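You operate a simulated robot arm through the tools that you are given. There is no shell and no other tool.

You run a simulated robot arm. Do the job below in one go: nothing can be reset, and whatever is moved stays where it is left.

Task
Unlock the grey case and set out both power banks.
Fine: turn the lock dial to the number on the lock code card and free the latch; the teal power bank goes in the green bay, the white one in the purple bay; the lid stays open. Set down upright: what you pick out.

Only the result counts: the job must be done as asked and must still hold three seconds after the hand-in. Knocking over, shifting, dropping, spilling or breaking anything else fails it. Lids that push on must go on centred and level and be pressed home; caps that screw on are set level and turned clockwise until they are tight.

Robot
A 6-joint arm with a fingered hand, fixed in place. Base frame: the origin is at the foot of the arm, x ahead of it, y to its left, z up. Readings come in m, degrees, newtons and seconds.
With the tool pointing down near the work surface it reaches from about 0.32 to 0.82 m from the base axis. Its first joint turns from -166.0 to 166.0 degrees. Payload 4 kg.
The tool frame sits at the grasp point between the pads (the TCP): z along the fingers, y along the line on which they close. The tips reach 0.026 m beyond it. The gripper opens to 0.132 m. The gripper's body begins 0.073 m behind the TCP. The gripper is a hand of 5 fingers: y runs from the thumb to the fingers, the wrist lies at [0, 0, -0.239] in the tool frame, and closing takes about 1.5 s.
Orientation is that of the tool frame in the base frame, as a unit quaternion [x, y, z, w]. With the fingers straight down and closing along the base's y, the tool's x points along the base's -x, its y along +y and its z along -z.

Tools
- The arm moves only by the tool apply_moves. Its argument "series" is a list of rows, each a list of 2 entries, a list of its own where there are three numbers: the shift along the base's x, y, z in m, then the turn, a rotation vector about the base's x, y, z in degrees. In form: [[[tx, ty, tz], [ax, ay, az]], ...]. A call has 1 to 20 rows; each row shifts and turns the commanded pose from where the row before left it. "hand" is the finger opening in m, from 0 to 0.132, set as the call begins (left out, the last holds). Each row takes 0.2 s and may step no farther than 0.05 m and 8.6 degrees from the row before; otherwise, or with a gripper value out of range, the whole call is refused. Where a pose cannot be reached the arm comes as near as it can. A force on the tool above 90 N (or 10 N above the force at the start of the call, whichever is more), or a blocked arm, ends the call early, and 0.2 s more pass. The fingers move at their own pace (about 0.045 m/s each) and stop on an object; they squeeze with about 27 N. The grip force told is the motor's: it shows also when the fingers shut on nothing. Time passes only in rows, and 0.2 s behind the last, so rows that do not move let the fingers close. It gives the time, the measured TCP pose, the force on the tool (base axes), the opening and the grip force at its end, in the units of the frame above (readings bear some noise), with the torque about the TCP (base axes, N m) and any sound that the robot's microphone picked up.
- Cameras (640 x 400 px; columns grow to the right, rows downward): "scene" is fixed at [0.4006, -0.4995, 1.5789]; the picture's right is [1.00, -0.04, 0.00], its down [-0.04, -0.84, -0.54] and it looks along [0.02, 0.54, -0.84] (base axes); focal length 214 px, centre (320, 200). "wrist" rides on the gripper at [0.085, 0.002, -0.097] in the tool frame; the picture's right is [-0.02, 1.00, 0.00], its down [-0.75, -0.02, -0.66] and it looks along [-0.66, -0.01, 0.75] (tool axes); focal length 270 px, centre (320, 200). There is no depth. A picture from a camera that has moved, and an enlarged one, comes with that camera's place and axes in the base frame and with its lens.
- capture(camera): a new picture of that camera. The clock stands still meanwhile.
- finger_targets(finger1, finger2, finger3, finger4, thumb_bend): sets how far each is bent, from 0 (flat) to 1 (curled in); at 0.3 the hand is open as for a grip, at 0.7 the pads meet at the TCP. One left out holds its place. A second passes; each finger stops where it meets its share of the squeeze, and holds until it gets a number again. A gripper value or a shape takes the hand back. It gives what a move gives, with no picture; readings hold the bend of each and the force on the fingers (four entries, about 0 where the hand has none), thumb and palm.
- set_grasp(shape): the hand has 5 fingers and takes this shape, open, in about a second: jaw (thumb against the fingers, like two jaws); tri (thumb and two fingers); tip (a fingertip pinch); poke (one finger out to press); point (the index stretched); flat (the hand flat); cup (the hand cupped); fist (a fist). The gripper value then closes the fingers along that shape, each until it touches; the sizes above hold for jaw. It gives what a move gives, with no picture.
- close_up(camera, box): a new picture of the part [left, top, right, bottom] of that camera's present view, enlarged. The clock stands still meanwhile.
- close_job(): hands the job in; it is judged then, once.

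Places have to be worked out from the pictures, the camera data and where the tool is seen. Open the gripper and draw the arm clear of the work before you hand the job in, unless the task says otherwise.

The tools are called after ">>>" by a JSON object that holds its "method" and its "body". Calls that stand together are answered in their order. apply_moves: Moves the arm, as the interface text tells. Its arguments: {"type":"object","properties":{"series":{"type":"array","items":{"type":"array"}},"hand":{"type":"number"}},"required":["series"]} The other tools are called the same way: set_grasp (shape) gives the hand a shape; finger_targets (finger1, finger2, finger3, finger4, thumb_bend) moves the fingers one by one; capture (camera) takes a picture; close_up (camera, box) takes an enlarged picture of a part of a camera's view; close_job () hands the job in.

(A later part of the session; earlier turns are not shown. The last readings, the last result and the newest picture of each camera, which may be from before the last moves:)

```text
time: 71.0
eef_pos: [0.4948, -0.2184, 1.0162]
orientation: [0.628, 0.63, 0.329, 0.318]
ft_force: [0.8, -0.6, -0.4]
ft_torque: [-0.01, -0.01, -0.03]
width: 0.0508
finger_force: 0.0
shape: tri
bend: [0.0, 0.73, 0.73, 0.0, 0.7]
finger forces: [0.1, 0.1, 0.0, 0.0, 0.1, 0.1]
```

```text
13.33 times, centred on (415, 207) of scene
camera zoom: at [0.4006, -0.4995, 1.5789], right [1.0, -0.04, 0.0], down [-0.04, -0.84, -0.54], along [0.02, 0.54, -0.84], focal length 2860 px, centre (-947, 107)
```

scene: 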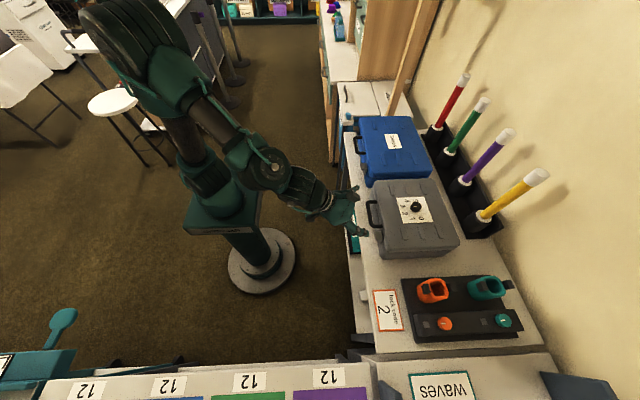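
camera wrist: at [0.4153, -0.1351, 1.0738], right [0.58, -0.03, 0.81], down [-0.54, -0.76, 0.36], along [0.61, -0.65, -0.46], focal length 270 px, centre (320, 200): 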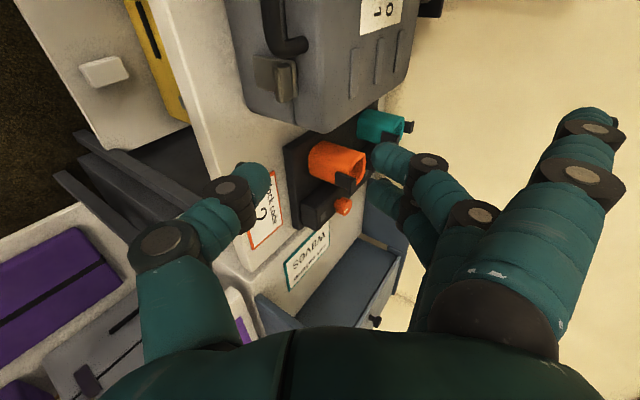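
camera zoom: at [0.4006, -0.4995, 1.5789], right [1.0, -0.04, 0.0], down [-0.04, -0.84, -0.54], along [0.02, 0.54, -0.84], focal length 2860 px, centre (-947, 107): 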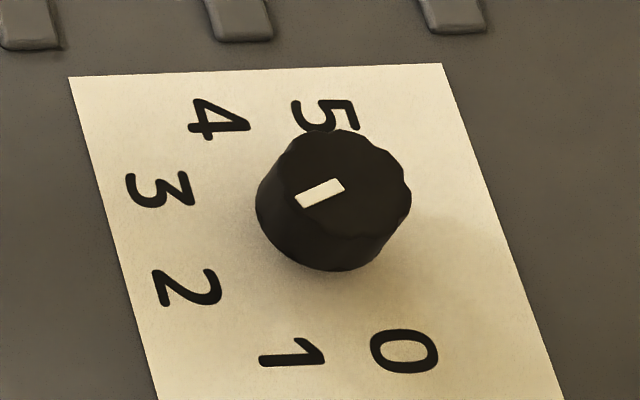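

The case, latch and dial are unchanged; the mark is perpendicular to the 0–4 line within about 1°, so it's on 2. Now I'll pitch further to about 69° and close the pinch to about 3 cm.

>>> {"method": "apply_moves", "body": {"series": [[[0.005, 0, -0.01], [0, -5, 0]], [[0.005, 0, -0.01], [0, -5, 0]], [[0.005, 0, -0.01], [0, -5, 0]], [[0, 0, 0], [0, 0, 0]], [[0, 0, 0], [0, 0, 0]]], "hand": 0.035}}

>>> {"method": "capture", "body": {"camera": "wrist"}}

>>> {"method": "close_up", "body": {"camera": "scene", "box": [310, 120, 430, 250]}}

```text
time: 72.2
eef_pos: [0.509, -0.2171, 0.9852]
orientation: [0.579, 0.582, 0.408, 0.399]
ft_force: [0.8, -0.1, -0.4]
ft_torque: [0.0, 0.0, 0.03]
width: 0.0353
finger_force: 0.0
shape: tri
bend: [0.0, 0.73, 0.73, 0.0, 0.7]
finger forces: [0.1, 0.1, 0.1, 0.0, 0.1, 0.0]
```

```text
taken
camera wrist: at [0.4175, -0.1355, 1.0215], right [0.35, -0.03, 0.94], down [-0.61, -0.76, 0.21], along [0.71, -0.65, -0.28], focal length 270 px, centre (320, 200)
```

wrist: 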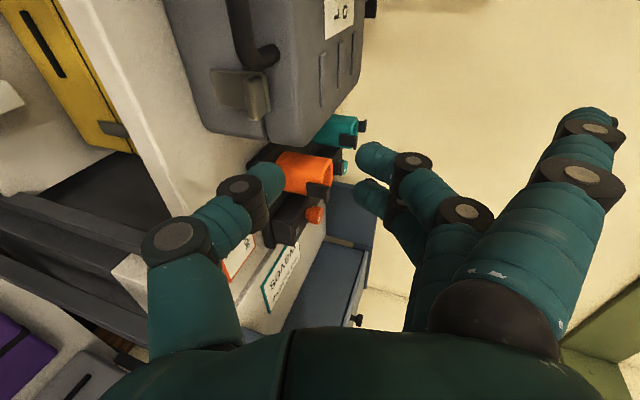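

```text
3.08 times, centred on (370, 185) of scene
camera zoom: at [0.4006, -0.4995, 1.5789], right [1.0, -0.04, 0.0], down [-0.04, -0.84, -0.54], along [0.02, 0.54, -0.84], focal length 660 px, centre (166, 246)
```

zoom: 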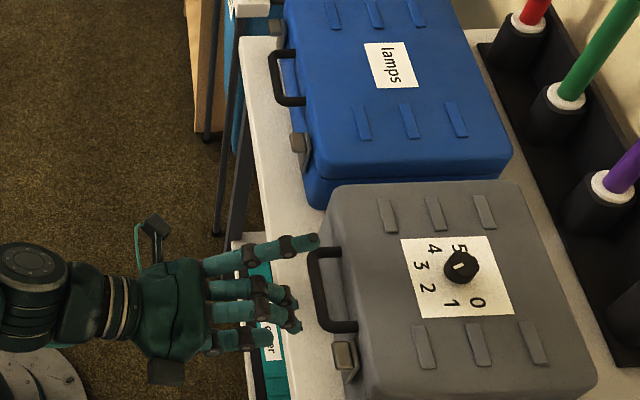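

The thumb would sit too far forward of the lip at this angle. A nearly horizontal approach lines up thumb and fingers better, so I'll pitch about 15° more while easing forward.

>>> {"method": "apply_moves", "body": {"series": [[[0.008, 0, -0.008], [0, -5, 0]], [[0.008, 0, -0.008], [0, -5, 0]], [[0.008, 0, -0.008], [0, -5, 0]], [[0, 0, 0], [0, 0, 0]]]}}

>>> {"method": "capture", "body": {"camera": "wrist"}}

```text
time: 73.2
eef_pos: [0.5343, -0.2228, 0.9747]
orientation: [0.533, 0.537, 0.467, 0.456]
ft_force: [0.3, 0.5, -0.2]
ft_torque: [0.0, -0.04, 0.02]
width: 0.0354
finger_force: 0.1
shape: tri
bend: [0.0, 0.73, 0.73, 0.0, 0.7]
finger forces: [0.1, 0.0, 0.1, 0.0, 0.0, 0.1]
out of reach, approached as far as the arm can: row 3
```

```text
taken
camera wrist: at [0.4381, -0.1399, 0.9904], right [0.15, -0.03, 0.99], down [-0.64, -0.76, 0.08], along [0.75, -0.65, -0.13], focal length 270 px, centre (320, 200)
```

wrist: 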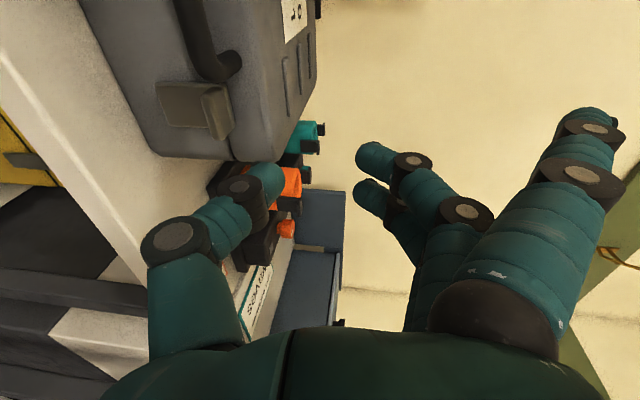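

Row 3 touched the limit at about 82° pitch. I'll ease forward first, which gives the arm more room, and then down in small steps, watching for flags.

>>> {"method": "apply_moves", "body": {"series": [[[0.01, 0.002, 0], [0, 0, 0]], [[0.01, 0.002, -0.005], [0, 0, 0]], [[0, 0, -0.01], [0, 0, 0]], [[0, 0, -0.01], [0, 0, 0]], [[0, 0, 0], [0, 0, 0]]]}}

```text
time: 74.4
eef_pos: [0.5576, -0.2192, 0.949]
orientation: [0.535, 0.54, 0.465, 0.454]
ft_force: [0.6, -0.9, 0.1]
ft_torque: [0.0, -0.04, -0.02]
width: 0.0353
finger_force: 0.1
shape: tri
bend: [0.0, 0.73, 0.73, 0.0, 0.7]
finger forces: [0.1, 0.0, 0.0, 0.1, 0.1, 0.0]
```

No flag. I'll lower to lip height with the tips still short of the lip, then look.

>>> {"method": "apply_moves", "body": {"series": [[[-0.004, 0.001, -0.014], [0, 0, 0]], [[0, 0.001, -0.014], [0, 0, 0]], [[0, 0, -0.014], [0, 0, 0]], [[0, 0, -0.012], [0, 0, 0]], [[0, 0, 0], [0, 0, 0]]]}}

>>> {"method": "capture", "body": {"camera": "wrist"}}

>>> {"method": "close_up", "body": {"camera": "scene", "box": [330, 170, 430, 260]}}

```text
time: 75.6
eef_pos: [0.5743, -0.2357, 0.914]
orientation: [0.535, 0.54, 0.465, 0.454]
ft_force: [-0.2, -0.1, 0.7]
ft_torque: [0.02, 0.03, 0.0]
width: 0.0354
finger_force: 0.1
shape: tri
bend: [0.0, 0.73, 0.73, 0.0, 0.7]
finger forces: [0.0, 0.0, 0.0, 0.1, 0.0, 0.0]
out of reach, approached as far as the arm can: row 1, 2, 3, 4
```

```text
taken
camera wrist: at [0.4779, -0.1533, 0.9317], right [0.16, -0.02, 0.99], down [-0.64, -0.76, 0.08], along [0.75, -0.64, -0.13], focal length 270 px, centre (320, 200)
```

wrist: 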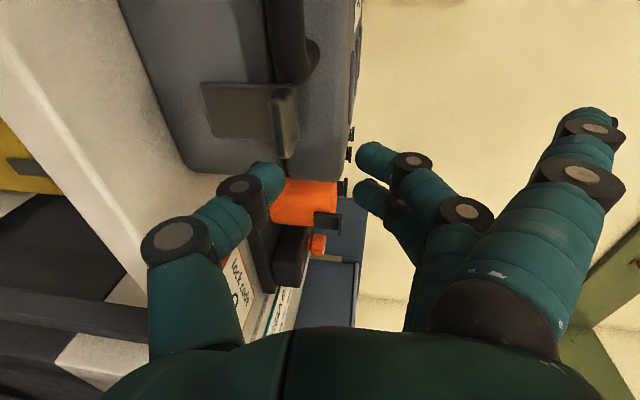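

```text
4.44 times, centred on (380, 215) of scene
camera zoom: at [0.4006, -0.4995, 1.5789], right [1.0, -0.04, 0.0], down [-0.04, -0.84, -0.54], along [0.02, 0.54, -0.84], focal length 953 px, centre (53, 133)
```

zoom: 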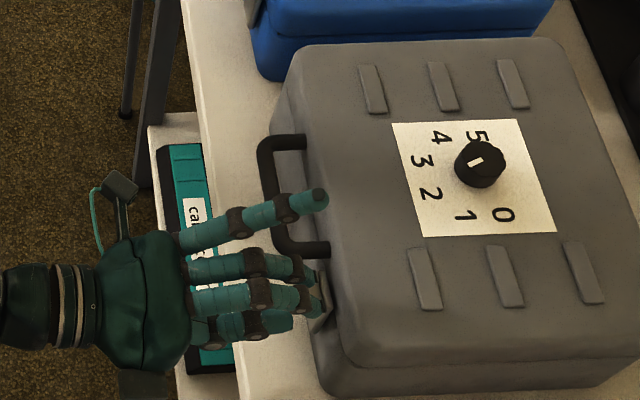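

At this steep pitch the arm can't go low enough, and it slid sideways. I'll try a better-aligned press instead: a lower pitch of about 28° with the thumb nearly straight and vertical, so it's stiff and leans slightly toward the plate instead of slipping off. Backing up and re-pitching now.

>>> {"method": "apply_moves", "body": {"series": [[[-0.02, 0, 0.015], [0, 4.8, 0]], [[-0.01, 0.003, 0.02], [0, 4.8, 0]], [[0, 0.003, 0.02], [0, 4.8, 0]], [[0, 0.003, 0.02], [0, 4.8, 0]], [[0, 0.003, 0.015], [0, 4.8, 0]], [[0, 0.003, 0], [0, 4.8, 0]], [[0.005, 0, 0], [0, 4.8, 0]], [[0.005, 0, 0], [0, 4.8, 0]], [[0.005, 0, 0], [0, 4.8, 0]], [[0.005, 0, 0], [0, 4.8, 0]], [[0.005, 0, 0], [0, 4.8, 0]], [[0, 0, 0], [0, 0, 0]]]}}

>>> {"method": "finger_targets", "body": {"finger1": 0.0, "finger2": 0.0, "finger3": 0.0, "finger4": 0.0, "thumb_bend": 0.3}}

>>> {"method": "capture", "body": {"camera": "wrist"}}

>>> {"method": "close_up", "body": {"camera": "scene", "box": [310, 120, 450, 250]}}

```text
time: 78.2
eef_pos: [0.5677, -0.2203, 1.0053]
orientation: [0.686, 0.685, 0.18, 0.17]
ft_force: [0.2, 0.4, -0.3]
ft_torque: [0.03, 0.05, 0.01]
width: 0.0355
finger_force: 0.0
shape: tri
bend: [0.0, 0.73, 0.73, 0.0, 0.7]
finger forces: [0.0, 0.1, 0.1, 0.0, 0.0, 0.1]
```

```text
time: 79.2
eef_pos: [0.5688, -0.2197, 1.0054]
orientation: [0.686, 0.684, 0.181, 0.17]
ft_force: [0.1, -0.4, -0.1]
ft_torque: [-0.02, 0.01, 0.02]
width: 0.1679
finger_force: 0.0
shape: fingers
bend: [0.0, 0.0, 0.0, 0.0, 0.3]
finger forces: [0.1, 0.1, 0.0, 0.1, 0.0, 0.0]
```

```text
taken
camera wrist: at [0.5224, -0.1379, 1.0921], right [0.88, -0.03, 0.48], down [-0.33, -0.76, 0.56], along [0.35, -0.65, -0.68], focal length 270 px, centre (320, 200)
```

wrist: 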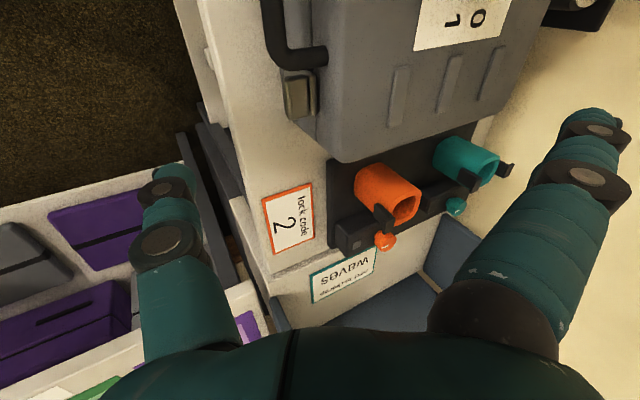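

```text
3.08 times, centred on (380, 185) of scene
camera zoom: at [0.4006, -0.4995, 1.5789], right [1.0, -0.04, 0.0], down [-0.04, -0.84, -0.54], along [0.02, 0.54, -0.84], focal length 660 px, centre (135, 246)
```

zoom: 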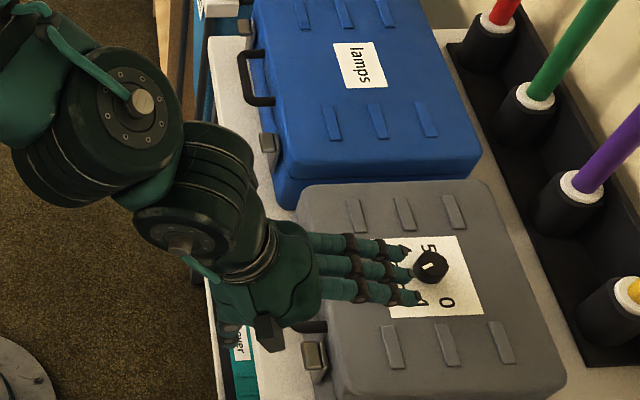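

The thumb is now nearly vertical with its tip at TCP + (-0.055, 0, -0.0585). I'll bring it above the lip and check alignment before pressing.

>>> {"method": "apply_moves", "body": {"series": [[[0.03, 0.002, 0], [0, 0, 0]], [[0.03, 0.002, 0], [0, 0, 0]], [[0.03, 0.002, -0.01], [0, 0, 0]], [[0, 0, -0.012], [0, 0, 0]], [[0, 0, 0], [0, 0, 0]]]}}

>>> {"method": "capture", "body": {"camera": "wrist"}}

>>> {"method": "close_up", "body": {"camera": "wrist", "box": [120, 90, 260, 230]}}

```text
time: 80.4
eef_pos: [0.6578, -0.2139, 0.983]
orientation: [0.685, 0.685, 0.182, 0.17]
ft_force: [0.2, 0.2, 0.5]
ft_torque: [-0.02, 0.02, -0.01]
width: 0.1685
finger_force: 0.1
shape: fingers
bend: [0.0, 0.0, 0.0, 0.0, 0.3]
finger forces: [0.0, 0.1, 0.0, 0.0, 0.0, 0.0]
```

```text
taken
camera wrist: at [0.6132, -0.1312, 1.0695], right [0.88, -0.03, 0.48], down [-0.33, -0.76, 0.56], along [0.35, -0.65, -0.68], focal length 270 px, centre (320, 200)
```

wrist: 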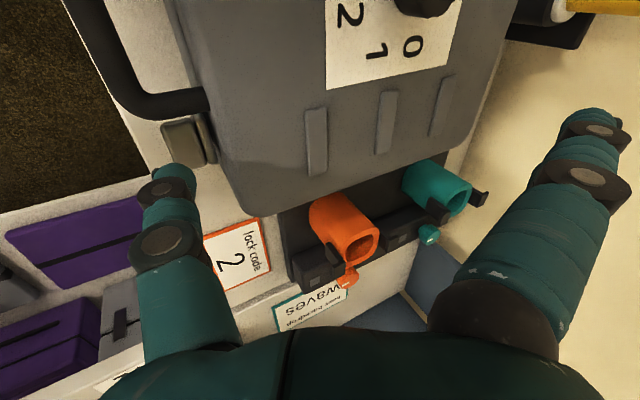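

```text
2.86 times, centred on (190, 160) of wrist
camera zoom: at [0.6132, -0.1312, 1.0695], right [0.88, -0.03, 0.48], down [-0.33, -0.76, 0.56], along [0.35, -0.65, -0.68], focal length 772 px, centre (691, 314)
```

zoom: 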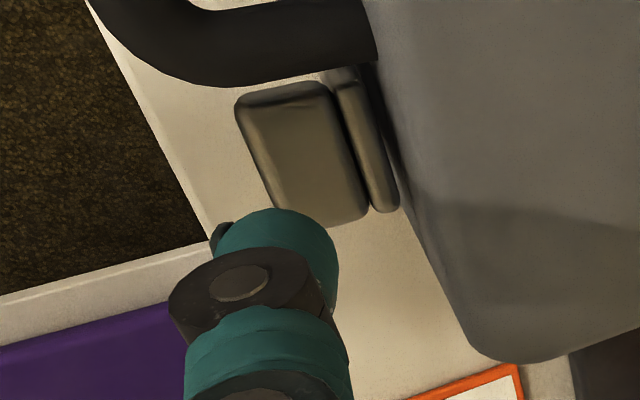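

The lip projects exactly where I computed it, and the thumb blob suggests contact would fall near the lip's outer edge. I'll shift 8 mm inward and lower closer, then re-check.

>>> {"method": "apply_moves", "body": {"series": [[[0.008, 0.001, 0], [0, 0, 0]], [[0, 0, -0.012], [0, 0, 0]], [[0, 0, 0], [0, 0, 0]]]}}

>>> {"method": "close_up", "body": {"camera": "wrist", "box": [120, 90, 260, 230]}}

>>> {"method": "close_up", "body": {"camera": "scene", "box": [345, 170, 445, 250]}}

```text
time: 81.2
eef_pos: [0.6661, -0.212, 0.9701]
orientation: [0.685, 0.685, 0.182, 0.17]
ft_force: [0.1, 0.4, 0.0]
ft_torque: [0.01, 0.01, -0.03]
width: 0.1682
finger_force: 0.1
shape: fingers
bend: [0.0, 0.0, 0.0, 0.0, 0.3]
finger forces: [0.0, 0.0, 0.0, 0.0, 0.0, 0.1]
```

```text
2.86 times, centred on (190, 160) of wrist
camera zoom: at [0.6203, -0.1296, 1.0574], right [0.88, -0.03, 0.48], down [-0.33, -0.76, 0.56], along [0.35, -0.65, -0.68], focal length 772 px, centre (691, 314)
```

zoom: 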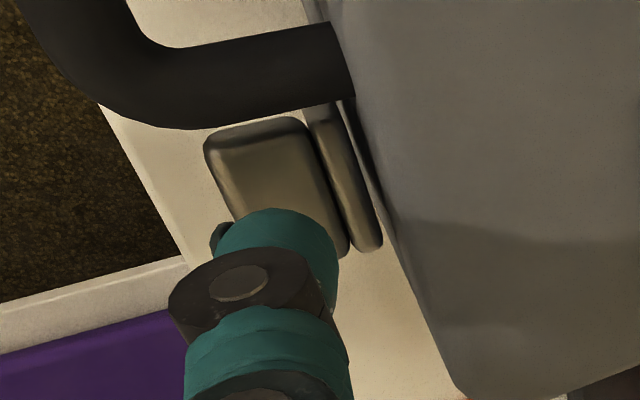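

```text
5.00 times, centred on (395, 210) of scene
camera zoom: at [0.4006, -0.4995, 1.5789], right [1.0, -0.04, 0.0], down [-0.04, -0.84, -0.54], along [0.02, 0.54, -0.84], focal length 1072 px, centre (-55, 150)
```

zoom: 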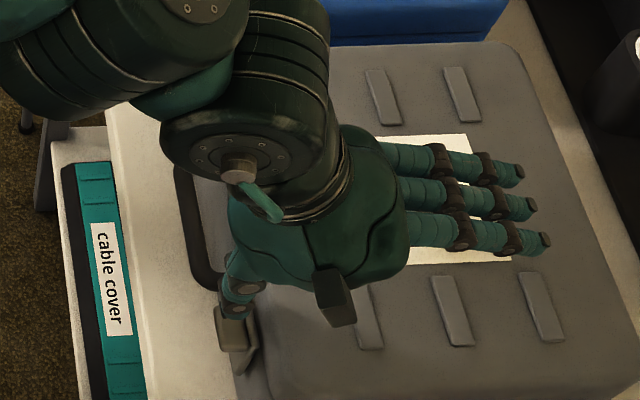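

The thumb tip is nearly on the lip. I'll lower in small steps and watch the contact.

>>> {"method": "apply_moves", "body": {"series": [[[0, 0, -0.005], [0, 0, 0]], [[0, 0, -0.005], [0, 0, 0]], [[0, 0, 0], [0, 0, 0]]]}}

>>> {"method": "close_up", "body": {"camera": "wrist", "box": [120, 90, 260, 230]}}

```text
time: 82.0
eef_pos: [0.6644, -0.2117, 0.9607]
orientation: [0.685, 0.685, 0.182, 0.17]
ft_force: [0.2, -0.7, 0.8]
ft_torque: [-0.02, 0.02, -0.01]
width: 0.1684
finger_force: 0.0
shape: fingers
bend: [0.0, 0.0, 0.0, 0.0, 0.3]
finger forces: [0.1, 0.1, 0.1, 0.1, 0.0, 0.0]
```

```text
2.86 times, centred on (190, 160) of wrist
camera zoom: at [0.6203, -0.1298, 1.0473], right [0.88, -0.03, 0.48], down [-0.33, -0.76, 0.56], along [0.35, -0.65, -0.68], focal length 772 px, centre (691, 314)
```

zoom: 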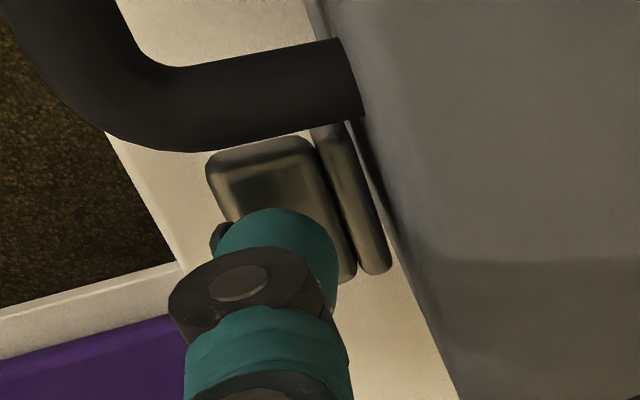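

Still no contact. I'll continue down in 3 mm steps.

>>> {"method": "apply_moves", "body": {"series": [[[0, 0.002, -0.003], [0, 0, 0]], [[0, 0, -0.003], [0, 0, 0]], [[0, 0, 0], [0, 0, 0]]]}}

>>> {"method": "apply_moves", "body": {"series": [[[0, 0, -0.003], [0, 0, 0]], [[0, 0, -0.003], [0, 0, 0]], [[0, 0, 0], [0, 0, 0]]]}}

>>> {"method": "close_up", "body": {"camera": "wrist", "box": [120, 90, 260, 230]}}

```text
time: 82.8
eef_pos: [0.6656, -0.2101, 0.9545]
orientation: [0.685, 0.685, 0.182, 0.172]
ft_force: [-1.2, -1.3, 5.4]
ft_torque: [-0.07, 0.44, 0.09]
width: 0.1692
finger_force: 3.5
shape: fingers
bend: [0.0, 0.0, 0.0, 0.0, 0.3]
finger forces: [0.0, 0.0, 0.0, 0.0, 6.2, 0.0]
```

```text
time: 83.6
eef_pos: [0.6668, -0.2097, 0.95]
orientation: [0.685, 0.685, 0.181, 0.17]
ft_force: [-6.2, -1.4, 13.3]
ft_torque: [-0.13, 1.33, 0.05]
width: 0.1769
finger_force: 7.4
shape: fingers
bend: [0.0, 0.0, 0.0, 0.0, 0.26]
finger forces: [0.0, 0.0, 0.0, 0.0, 14.8, 0.0]
```

```text
2.86 times, centred on (190, 160) of wrist
camera zoom: at [0.6216, -0.1276, 1.0358], right [0.88, -0.03, 0.48], down [-0.33, -0.76, 0.56], along [0.35, -0.65, -0.68], focal length 772 px, centre (691, 314)
```

zoom: 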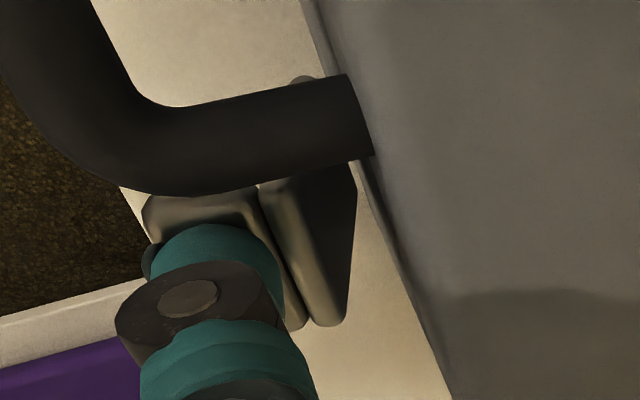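

The latch is yielding: the plate has tipped outward from the case and its back face now shows. I'll keep pressing, following the arc outward and down.

>>> {"method": "apply_moves", "body": {"series": [[[-0.003, 0, -0.003], [0, 0, 0]], [[-0.003, 0, -0.003], [0, 0, 0]], [[-0.003, 0, -0.003], [0, 0, 0]], [[0, 0, 0], [0, 0, 0]]]}}

>>> {"method": "close_up", "body": {"camera": "wrist", "box": [120, 90, 260, 230]}}

```text
time: 84.6
eef_pos: [0.6568, -0.2106, 0.9403]
orientation: [0.686, 0.684, 0.181, 0.17]
ft_force: [-8.5, 2.2, 9.5]
ft_torque: [0.2, 1.08, -0.2]
width: 0.1785
finger_force: 5.9
shape: fingers
bend: [0.0, 0.0, 0.0, 0.0, 0.25]
finger forces: [0.0, 0.0, 0.1, 0.0, 12.2, 0.0]
```

```text
2.86 times, centred on (190, 160) of wrist
camera zoom: at [0.6119, -0.128, 1.0273], right [0.88, -0.03, 0.48], down [-0.33, -0.76, 0.56], along [0.35, -0.65, -0.68], focal length 772 px, centre (691, 314)
```

zoom: 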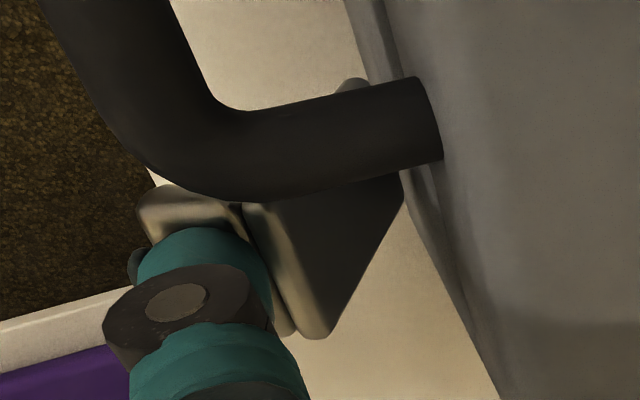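

It's opening further. I'll continue along the arc.

>>> {"method": "apply_moves", "body": {"series": [[[-0.003, 0, -0.004], [0, 0, 0]], [[-0.003, 0, -0.004], [0, 0, 0]], [[-0.003, 0, -0.004], [0, 0, 0]], [[0, 0, 0], [0, 0, 0]]]}}

>>> {"method": "close_up", "body": {"camera": "wrist", "box": [120, 90, 260, 230]}}

>>> {"method": "close_up", "body": {"camera": "scene", "box": [345, 170, 445, 250]}}

```text
time: 85.6
eef_pos: [0.6505, -0.2104, 0.9278]
orientation: [0.685, 0.685, 0.182, 0.17]
ft_force: [-10.7, 0.4, 7.6]
ft_torque: [0.02, 1.07, 0.0]
width: 0.1811
finger_force: 6.3
shape: fingers
bend: [0.0, 0.0, 0.0, 0.0, 0.24]
finger forces: [0.1, 0.1, 0.0, 0.1, 12.8, 0.1]
```

```text
2.86 times, centred on (190, 160) of wrist
camera zoom: at [0.604, -0.1277, 1.0141], right [0.88, -0.03, 0.48], down [-0.33, -0.76, 0.56], along [0.35, -0.65, -0.68], focal length 772 px, centre (691, 314)
```

zoom: 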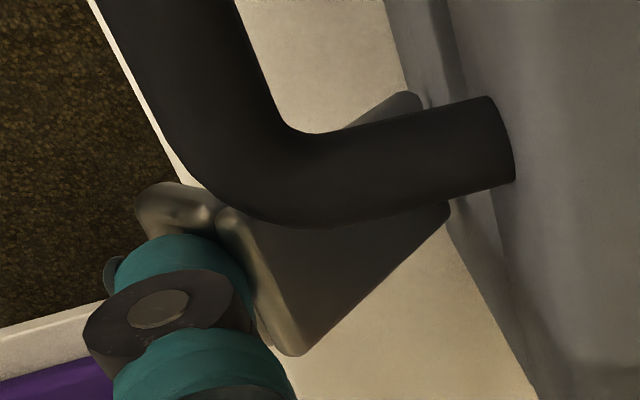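

```text
5.00 times, centred on (395, 210) of scene
camera zoom: at [0.4006, -0.4995, 1.5789], right [1.0, -0.04, 0.0], down [-0.04, -0.84, -0.54], along [0.02, 0.54, -0.84], focal length 1072 px, centre (-55, 150)
```

zoom: 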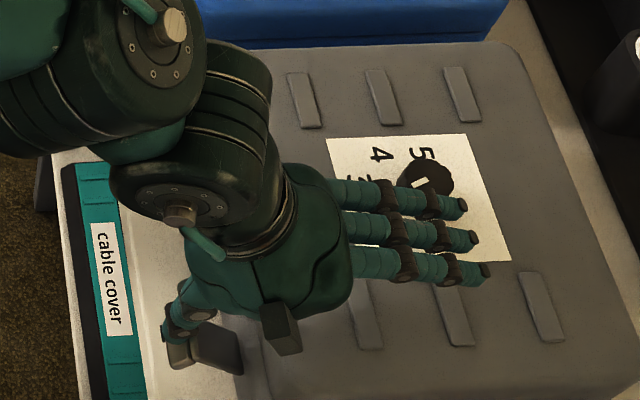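

The latch has swung well over halfway. I'll push it further down.

>>> {"method": "apply_moves", "body": {"series": [[[-0.002, 0, -0.005], [0, 0, 0]], [[-0.002, 0, -0.005], [0, 0, 0]], [[-0.001, 0, -0.005], [0, 0, 0]], [[0, 0, 0], [0, 0, 0]]]}}

>>> {"method": "close_up", "body": {"camera": "wrist", "box": [120, 90, 260, 230]}}

>>> {"method": "close_up", "body": {"camera": "scene", "box": [345, 170, 445, 250]}}

```text
time: 86.6
eef_pos: [0.6432, -0.2111, 0.9125]
orientation: [0.686, 0.685, 0.18, 0.169]
ft_force: [-11.6, 1.5, -0.4]
ft_torque: [0.07, 0.57, -0.1]
width: 0.1821
finger_force: 5.3
shape: fingers
bend: [0.0, 0.0, 0.0, 0.0, 0.23]
finger forces: [0.0, 0.0, 0.1, 0.0, 10.5, 0.0]
```

```text
2.86 times, centred on (190, 160) of wrist
camera zoom: at [0.5978, -0.1282, 0.9985], right [0.88, -0.03, 0.48], down [-0.33, -0.76, 0.56], along [0.35, -0.65, -0.68], focal length 772 px, centre (691, 314)
```

zoom: 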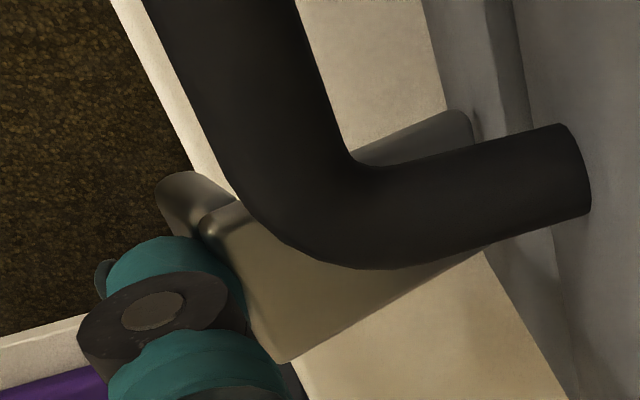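

```text
5.00 times, centred on (395, 210) of scene
camera zoom: at [0.4006, -0.4995, 1.5789], right [1.0, -0.04, 0.0], down [-0.04, -0.84, -0.54], along [0.02, 0.54, -0.84], focal length 1072 px, centre (-55, 150)
```

zoom: 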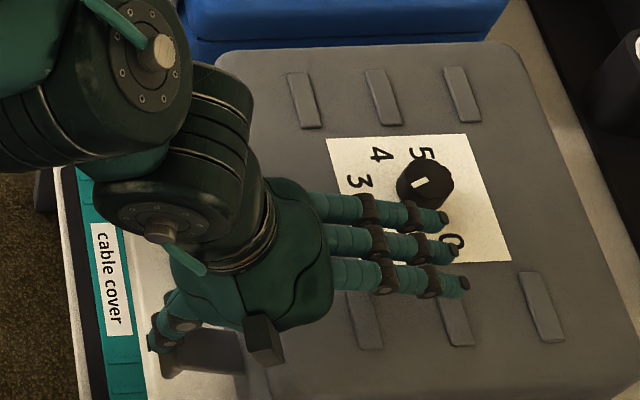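

The latch plate now lies roughly level, clear of the lid. I'll withdraw the thumb outward and then up, and see whether the latch stays down.

>>> {"method": "apply_moves", "body": {"series": [[[-0.008, 0, 0], [0, 0, 0]], [[-0.01, 0, 0.01], [0, 0, 0]], [[-0.01, 0, 0.03], [0, 0, 0]], [[-0.02, 0, 0.03], [0, 0, 0]], [[-0.03, 0, 0.02], [0, 0, 0]], [[0, 0, 0], [0, 0, 0]]]}}

>>> {"method": "capture", "body": {"camera": "wrist"}}

>>> {"method": "close_up", "body": {"camera": "scene", "box": [340, 160, 500, 260]}}

```text
time: 88.0
eef_pos: [0.5647, -0.2106, 1.0013]
orientation: [0.685, 0.684, 0.182, 0.171]
ft_force: [0.0, -0.2, -0.2]
ft_torque: [0.01, 0.01, 0.01]
width: 0.1691
finger_force: 0.1
shape: fingers
bend: [0.0, 0.0, 0.0, 0.0, 0.3]
finger forces: [0.0, 0.0, 0.1, 0.0, 0.0, 0.1]
```

```text
taken
camera wrist: at [0.5195, -0.1279, 1.0886], right [0.88, -0.03, 0.48], down [-0.33, -0.76, 0.56], along [0.35, -0.65, -0.68], focal length 270 px, centre (320, 200)
```

wrist: 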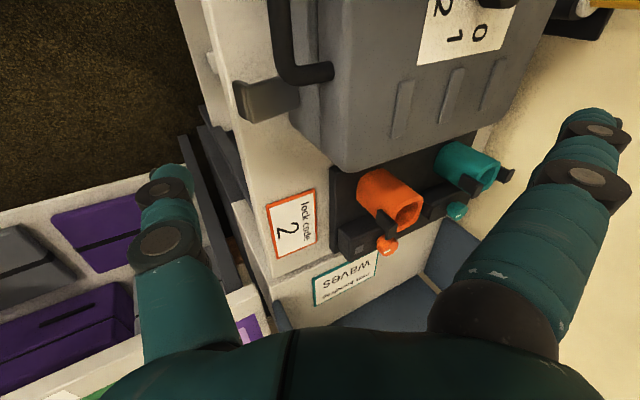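

```text
4.00 times, centred on (420, 210) of scene
camera zoom: at [0.4006, -0.4995, 1.5789], right [1.0, -0.04, 0.0], down [-0.04, -0.84, -0.54], along [0.02, 0.54, -0.84], focal length 858 px, centre (-80, 160)
```

zoom: 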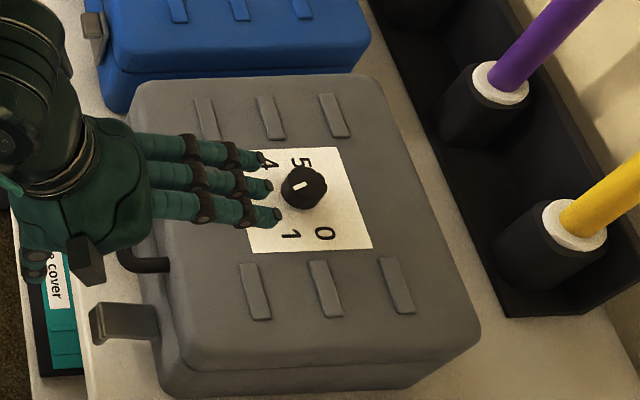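

The latch is down and stays out, and the dial still reads 2. Next is the lid: I'll take the tri pinch at about 3 cm and move above the middle of the handle bar at roughly x 0.590, y -0.134, z 0.903.

>>> {"method": "set_grasp", "body": {"shape": "tri"}}

>>> {"method": "apply_moves", "body": {"series": [[[0.003, 0.019, 0.0], [0, 0, 0]], [[0.003, 0.019, 0.0], [0, 0, 0]], [[0.003, 0.019, 0.0], [0, 0, 0]], [[0.003, 0.0196, -0.01], [0, 0, 0]], [[0, 0, -0.02], [0, 0, 0]], [[0, 0, 0], [0, 0, 0]], [[0, 0, 0], [0, 0, 0]], [[0, 0, 0], [0, 0, 0]]], "hand": 0.033}}

>>> {"method": "capture", "body": {"camera": "wrist"}}

>>> {"method": "close_up", "body": {"camera": "scene", "box": [340, 150, 460, 250]}}

```text
time: 88.9
eef_pos: [0.5653, -0.2109, 1.0016]
orientation: [0.685, 0.685, 0.182, 0.17]
ft_force: [-0.5, 0.3, 0.5]
ft_torque: [0.01, -0.03, 0.0]
width: 0.1144
finger_force: 0.1
shape: tri
bend: [0.0, 0.52, 0.52, 0.0, 0.48]
finger forces: [0.0, 0.1, 0.1, 0.0, 0.0, 0.1]
```

```text
time: 90.7
eef_pos: [0.5758, -0.1356, 0.9752]
orientation: [0.685, 0.685, 0.182, 0.17]
ft_force: [-0.6, -0.2, 0.1]
ft_torque: [-0.01, 0.0, -0.02]
width: 0.0333
finger_force: 0.1
shape: tri
bend: [0.0, 0.73, 0.73, 0.0, 0.7]
finger forces: [0.0, 0.0, 0.0, 0.1, 0.0, 0.1]
```

```text
taken
camera wrist: at [0.5307, -0.0534, 1.0611], right [0.88, -0.03, 0.48], down [-0.33, -0.76, 0.56], along [0.35, -0.65, -0.68], focal length 270 px, centre (320, 200)
```

wrist: 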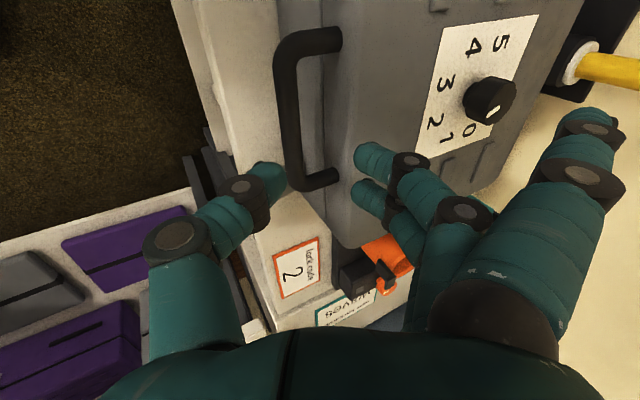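

```text
4.00 times, centred on (400, 200) of scene
camera zoom: at [0.4006, -0.4995, 1.5789], right [1.0, -0.04, 0.0], down [-0.04, -0.84, -0.54], along [0.02, 0.54, -0.84], focal length 858 px, centre (0, 200)
```

zoom: 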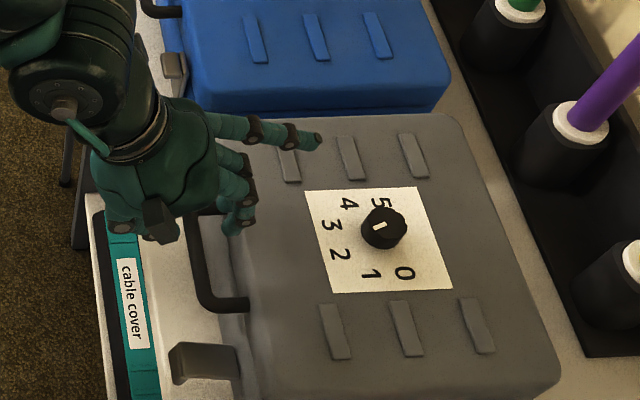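

The bar projects right where I computed it. I'll shift 5 mm in +x and lower so the two fingers enter the gap behind the bar with the thumb in front.

>>> {"method": "apply_moves", "body": {"series": [[[0.005, 0, -0.015], [0, 0, 0]], [[0, 0, -0.015], [0, 0, 0]], [[0, 0, -0.015], [0, 0, 0]], [[0, 0, 0], [0, 0, 0]]]}}

>>> {"method": "capture", "body": {"camera": "wrist"}}

```text
time: 91.7
eef_pos: [0.5808, -0.1329, 0.9285]
orientation: [0.685, 0.685, 0.181, 0.171]
ft_force: [0.4, -0.2, -1.0]
ft_torque: [-0.01, -0.02, -0.02]
width: 0.0335
finger_force: 0.1
shape: tri
bend: [0.0, 0.73, 0.73, 0.0, 0.7]
finger forces: [0.1, 0.0, 0.1, 0.0, 0.0, 0.1]
```

```text
taken
camera wrist: at [0.536, -0.0508, 1.0149], right [0.88, -0.03, 0.48], down [-0.33, -0.76, 0.56], along [0.35, -0.65, -0.68], focal length 270 px, centre (320, 200)
```

wrist: 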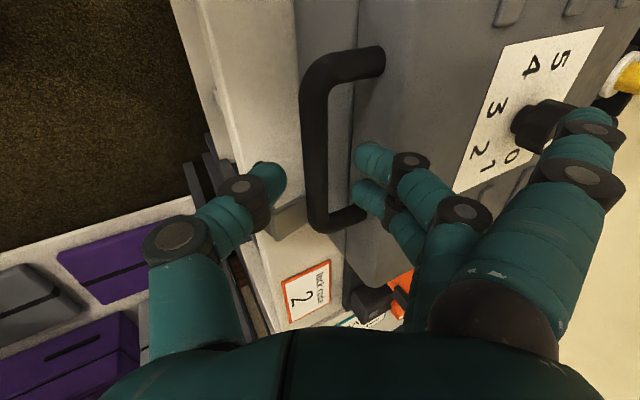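

The bar sits between thumb and fingers. I'll lower the last 20 mm with a 2 mm forward shift, then close around it.

>>> {"method": "apply_moves", "body": {"series": [[[0.002, 0, -0.01], [0, 0, 0]], [[0, 0, -0.01], [0, 0, 0]], [[0, 0, 0], [0, 0, 0]]]}}

>>> {"method": "capture", "body": {"camera": "wrist"}}

```text
time: 92.5
eef_pos: [0.5844, -0.1342, 0.9087]
orientation: [0.685, 0.685, 0.182, 0.169]
ft_force: [0.5, 0.0, 0.2]
ft_torque: [0.03, -0.02, 0.0]
width: 0.0333
finger_force: 0.0
shape: tri
bend: [0.0, 0.73, 0.73, 0.0, 0.7]
finger forces: [0.0, 0.0, 0.0, 0.0, 0.0, 0.1]
```

```text
taken
camera wrist: at [0.5383, -0.0516, 0.9955], right [0.88, -0.03, 0.48], down [-0.33, -0.76, 0.56], along [0.35, -0.65, -0.68], focal length 270 px, centre (320, 200)
```

wrist: 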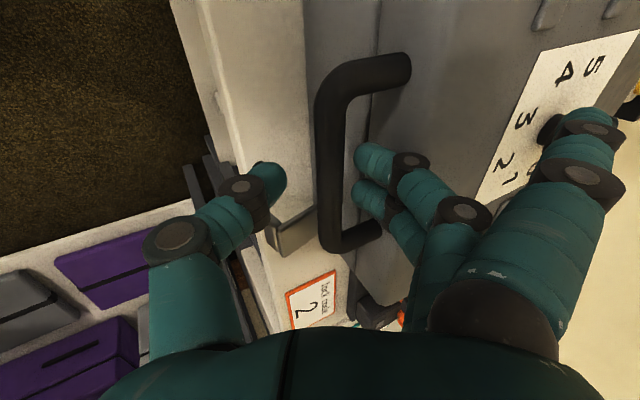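

Fingers are beside the bar with no contact yet. I'll close gently around it.

>>> {"method": "apply_moves", "body": {"series": [[[0, 0, 0], [0, 0, 0]], [[0, 0, 0], [0, 0, 0]], [[0, 0, 0], [0, 0, 0]], [[0, 0, 0], [0, 0, 0]]], "hand": 0.0}}

>>> {"method": "capture", "body": {"camera": "wrist"}}

>>> {"method": "close_up", "body": {"camera": "scene", "box": [340, 150, 460, 250]}}

```text
time: 93.5
eef_pos: [0.5843, -0.1339, 0.9084]
orientation: [0.685, 0.685, 0.182, 0.17]
ft_force: [3.8, 0.5, -1.8]
ft_torque: [0.01, -0.05, 0.01]
width: 0.0068
finger_force: 26.6
shape: tri
bend: [0.23, 0.72, 0.72, 0.23, 0.7]
finger forces: [0.0, 11.5, 11.4, 0.1, 22.6, 0.0]
```

```text
taken
camera wrist: at [0.5383, -0.0516, 0.9955], right [0.88, -0.03, 0.48], down [-0.33, -0.76, 0.56], along [0.35, -0.65, -0.68], focal length 270 px, centre (320, 200)
```

wrist: 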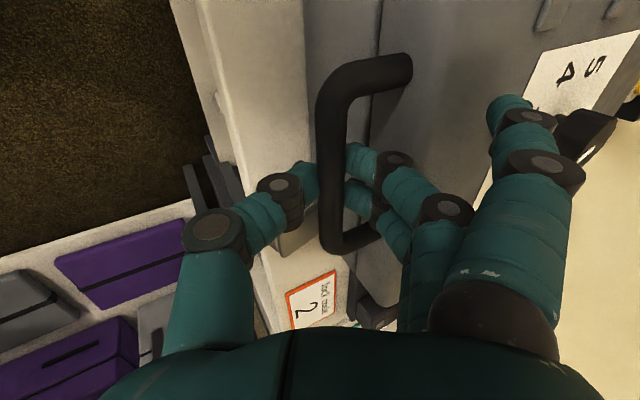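

```text
4.00 times, centred on (400, 200) of scene
camera zoom: at [0.4006, -0.4995, 1.5789], right [1.0, -0.04, 0.0], down [-0.04, -0.84, -0.54], along [0.02, 0.54, -0.84], focal length 858 px, centre (0, 200)
```

zoom: 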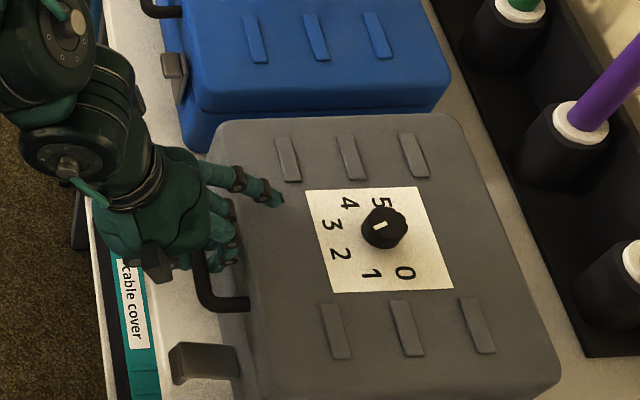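

The bar is gripped, with about 11 N on each finger and 23 N on the thumb. I'll start lifting along the lid's arc around the rear hinge, 10° first, and check the load.

>>> {"method": "apply_moves", "body": {"series": [[[0.001, 0, 0.012], [0, 0, 0]], [[0.002, 0, 0.012], [0, 0, 0]], [[0.002, 0, 0.012], [0, 0, 0]], [[0.003, 0, 0.0115], [0, 0, 0]], [[0, 0, 0], [0, 0, 0]]]}}

>>> {"method": "close_up", "body": {"camera": "scene", "box": [340, 140, 480, 260]}}

>>> {"method": "capture", "body": {"camera": "wrist"}}

```text
time: 94.7
eef_pos: [0.5912, -0.134, 0.9565]
orientation: [0.685, 0.685, 0.181, 0.17]
ft_force: [-6.5, -1.6, -1.6]
ft_torque: [-0.04, 0.12, -0.02]
width: 0.0075
finger_force: 26.7
shape: tri
bend: [0.26, 0.72, 0.72, 0.26, 0.72]
finger forces: [0.0, 12.1, 12.0, 0.0, 26.9, 0.1]
```

```text
3.33 times, centred on (410, 200) of scene
camera zoom: at [0.4006, -0.4995, 1.5789], right [1.0, -0.04, 0.0], down [-0.04, -0.84, -0.54], along [0.02, 0.54, -0.84], focal length 715 px, centre (20, 200)
```

zoom: 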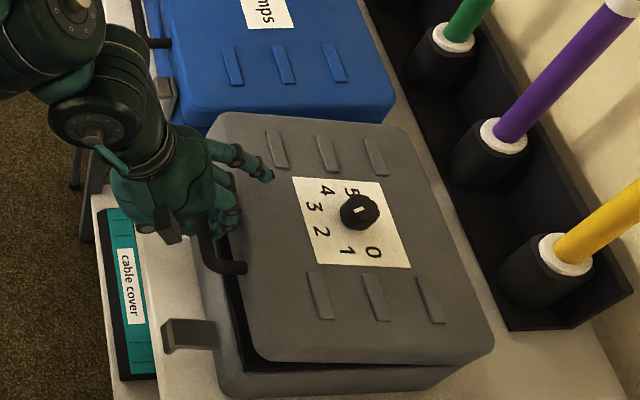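

```text
taken
camera wrist: at [0.5462, -0.0515, 1.0429], right [0.88, -0.03, 0.48], down [-0.33, -0.76, 0.56], along [0.35, -0.65, -0.68], focal length 270 px, centre (320, 200)
```

wrist: 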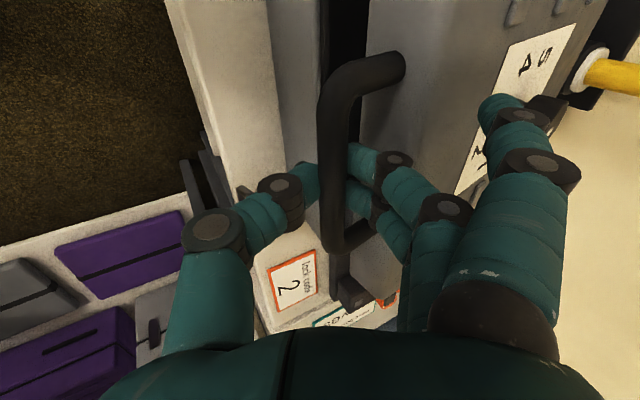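

The lid is lifting with only a few newtons of load. I'll carry on along the arc to about 30°, starting to pitch the hand forward slightly.

>>> {"method": "apply_moves", "body": {"series": [[[0.004, 0, 0.0236], [0, -2, 0]], [[0.0081, 0, 0.0227], [0, -2, 0]], [[0.01, 0, 0.0219], [0, -2, 0]], [[0.0119, 0, 0.021], [0, -2, 0]], [[0, 0, 0], [0, 0, 0]]]}}

>>> {"method": "close_up", "body": {"camera": "scene", "box": [340, 120, 500, 260]}}

```text
time: 95.9
eef_pos: [0.6267, -0.1335, 1.0443]
orientation: [0.672, 0.671, 0.228, 0.216]
ft_force: [30.0, -9.3, -24.2]
ft_torque: [-0.04, 0.48, -0.16]
width: 0.0037
finger_force: 27.0
shape: tri
bend: [0.26, 0.67, 0.67, 0.26, 0.73]
finger forces: [0.1, 22.6, 22.7, 0.0, 17.4, 0.0]
```

```text
2.86 times, centred on (420, 190) of scene
camera zoom: at [0.4006, -0.4995, 1.5789], right [1.0, -0.04, 0.0], down [-0.04, -0.84, -0.54], along [0.02, 0.54, -0.84], focal length 613 px, centre (34, 229)
```

zoom: 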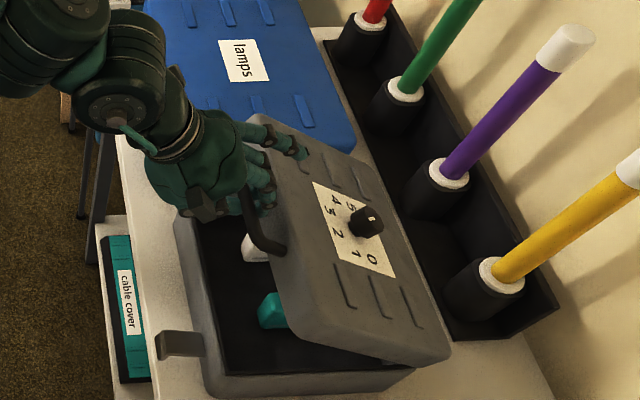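

The lid is at about 30°, and two power banks, one white and one teal, are visible inside. The load points toward the hinge, so I'm slightly outside the true arc; I'll ease in toward it.

>>> {"method": "apply_moves", "body": {"series": [[[0.003, 0, -0.002], [0, 0, 0]], [[0.002, 0, -0.001], [0, 0, 0]], [[0, 0, 0], [0, 0, 0]]]}}

```text
time: 96.7
eef_pos: [0.6306, -0.1326, 1.044]
orientation: [0.671, 0.671, 0.228, 0.218]
ft_force: [-6.7, -7.2, 3.5]
ft_torque: [0.0, 0.08, -0.15]
width: 0.0071
finger_force: 26.9
shape: tri
bend: [0.26, 0.71, 0.71, 0.26, 0.75]
finger forces: [0.1, 13.0, 13.1, 0.1, 28.7, 0.0]
```

The load is back near zero, so the corrected arc fits. I'll continue from 30° to 45°, pitching a little more.

>>> {"method": "apply_moves", "body": {"series": [[[0.0145, -0.0005, 0.0192], [0, -2.5, 0]], [[0.0161, -0.0005, 0.0176], [0, -2.5, 0]], [[0.0174, 0, 0.0162], [0, -2.5, 0]], [[0, 0, 0], [0, 0, 0]]]}}

```text
time: 97.7
eef_pos: [0.6795, -0.1349, 1.0934]
orientation: [0.656, 0.655, 0.271, 0.26]
ft_force: [15.8, -1.2, -23.0]
ft_torque: [0.0, 0.63, 0.0]
width: 0.0063
finger_force: 27.2
shape: tri
bend: [0.26, 0.69, 0.7, 0.26, 0.75]
finger forces: [0.1, 21.3, 21.5, 0.0, 25.7, 0.1]
```

The load again points at the hinge. I'll ease in about 3.5 mm and re-measure.

>>> {"method": "apply_moves", "body": {"series": [[[0.0015, 0, -0.0025], [0, 0, 0]], [[0.001, 0, -0.0015], [0, 0, 0]], [[0, 0, 0], [0, 0, 0]]]}}

>>> {"method": "close_up", "body": {"camera": "scene", "box": [340, 100, 500, 260]}}

>>> {"method": "capture", "body": {"camera": "wrist"}}

```text
time: 98.5
eef_pos: [0.6821, -0.1344, 1.091]
orientation: [0.654, 0.656, 0.272, 0.261]
ft_force: [2.5, 4.6, -4.0]
ft_torque: [0.03, 0.09, 0.07]
width: 0.0067
finger_force: 26.7
shape: tri
bend: [0.26, 0.72, 0.72, 0.26, 0.74]
finger forces: [0.0, 11.3, 11.5, 0.0, 20.8, 0.1]
```

```text
2.50 times, centred on (420, 180) of scene
camera zoom: at [0.4006, -0.4995, 1.5789], right [1.0, -0.04, 0.0], down [-0.04, -0.84, -0.54], along [0.02, 0.54, -0.84], focal length 536 px, centre (70, 250)
```

zoom: 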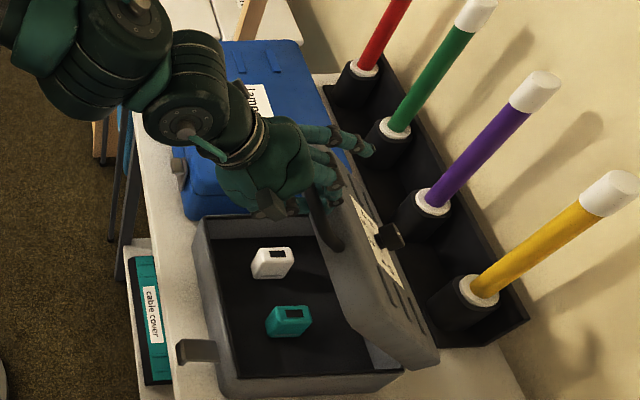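

```text
taken
camera wrist: at [0.6146, -0.0516, 1.1629], right [0.72, -0.02, 0.7], down [-0.47, -0.76, 0.45], along [0.52, -0.65, -0.56], focal length 270 px, centre (320, 200)
```

wrist: 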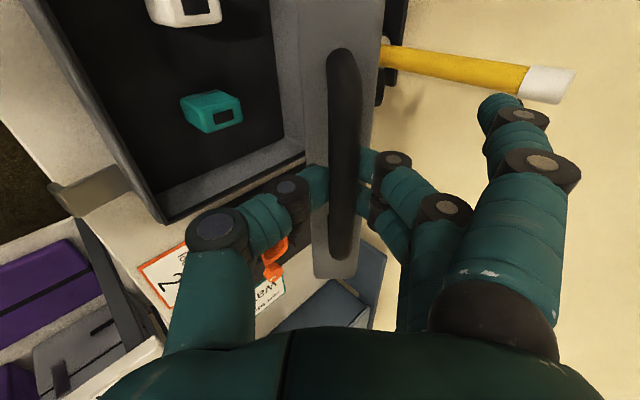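

The lid is past 45°, and both power banks stand in the open case. I'll continue with small steps biased toward the hinge.

>>> {"method": "apply_moves", "body": {"series": [[[0.0175, 0, 0.0135], [0, -2.5, 0]], [[0.0185, 0, 0.0115], [0, -2.5, 0]], [[0, 0, 0], [0, 0, 0]]]}}

```text
time: 99.3
eef_pos: [0.7188, -0.1344, 1.1156]
orientation: [0.642, 0.644, 0.3, 0.288]
ft_force: [7.6, 4.8, -15.0]
ft_torque: [-0.03, 0.23, 0.06]
width: 0.0042
finger_force: 27.1
shape: tri
bend: [0.26, 0.73, 0.73, 0.26, 0.72]
finger forces: [0.0, 10.7, 10.7, 0.0, 19.2, 0.0]
```

The load is still mild and points slightly downward. I'll continue with flatter steps.

>>> {"method": "apply_moves", "body": {"series": [[[0.0195, 0, 0.0085], [0, -2.5, 0]], [[0.0205, 0, 0.007], [0, -2.5, 0]], [[0, 0, 0], [0, 0, 0]]]}}

>>> {"method": "close_up", "body": {"camera": "scene", "box": [340, 80, 520, 260]}}

```text
time: 100.1
eef_pos: [0.7582, -0.1345, 1.1313]
orientation: [0.628, 0.63, 0.328, 0.317]
ft_force: [3.3, 4.9, -7.8]
ft_torque: [0.03, 0.02, 0.04]
width: 0.0036
finger_force: 27.4
shape: tri
bend: [0.26, 0.74, 0.74, 0.26, 0.73]
finger forces: [0.1, 7.1, 6.8, 0.0, 16.6, 0.1]
```

```text
2.22 times, centred on (430, 170) of scene
camera zoom: at [0.4006, -0.4995, 1.5789], right [1.0, -0.04, 0.0], down [-0.04, -0.84, -0.54], along [0.02, 0.54, -0.84], focal length 477 px, centre (76, 267)
```

zoom: 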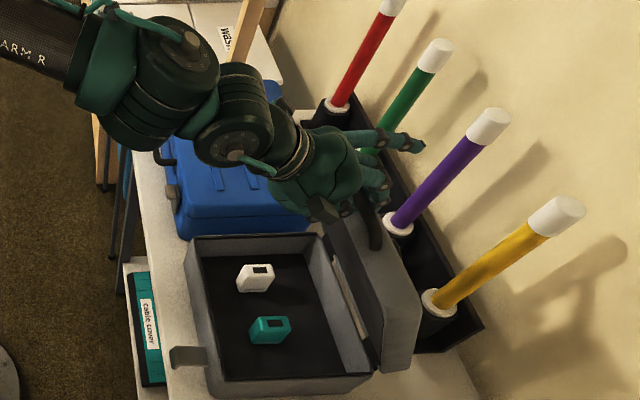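

The lid looks nearly upright now. I'll zoom in to judge its angle and the clearance to the rods behind.

>>> {"method": "close_up", "body": {"camera": "scene", "box": [400, 120, 500, 240]}}

>>> {"method": "capture", "body": {"camera": "wrist"}}

```text
3.33 times, centred on (450, 180) of scene
camera zoom: at [0.4006, -0.4995, 1.5789], right [1.0, -0.04, 0.0], down [-0.04, -0.84, -0.54], along [0.02, 0.54, -0.84], focal length 715 px, centre (-113, 267)
```

zoom: 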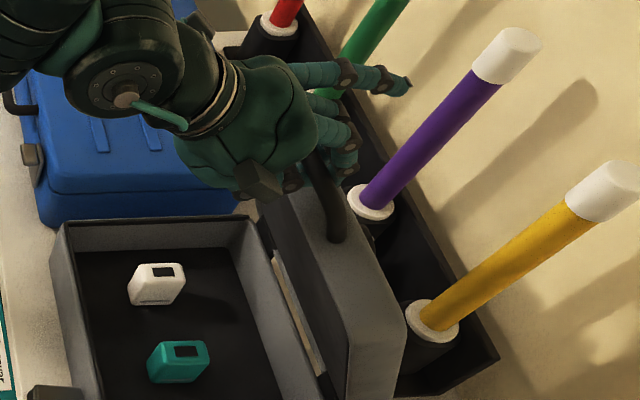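

```text
taken
camera wrist: at [0.679, -0.0524, 1.1898], right [0.58, -0.03, 0.81], down [-0.54, -0.76, 0.36], along [0.61, -0.65, -0.46], focal length 270 px, centre (320, 200)
```

wrist: 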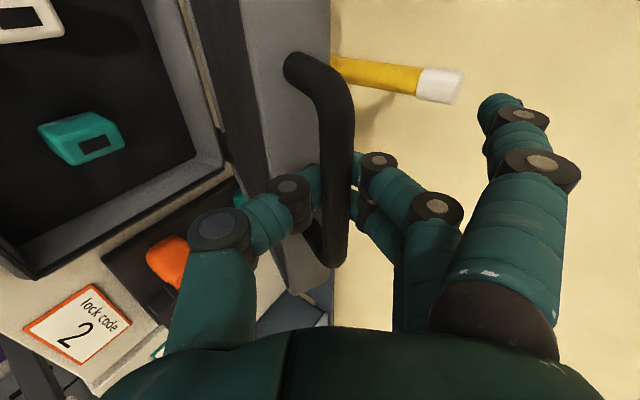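

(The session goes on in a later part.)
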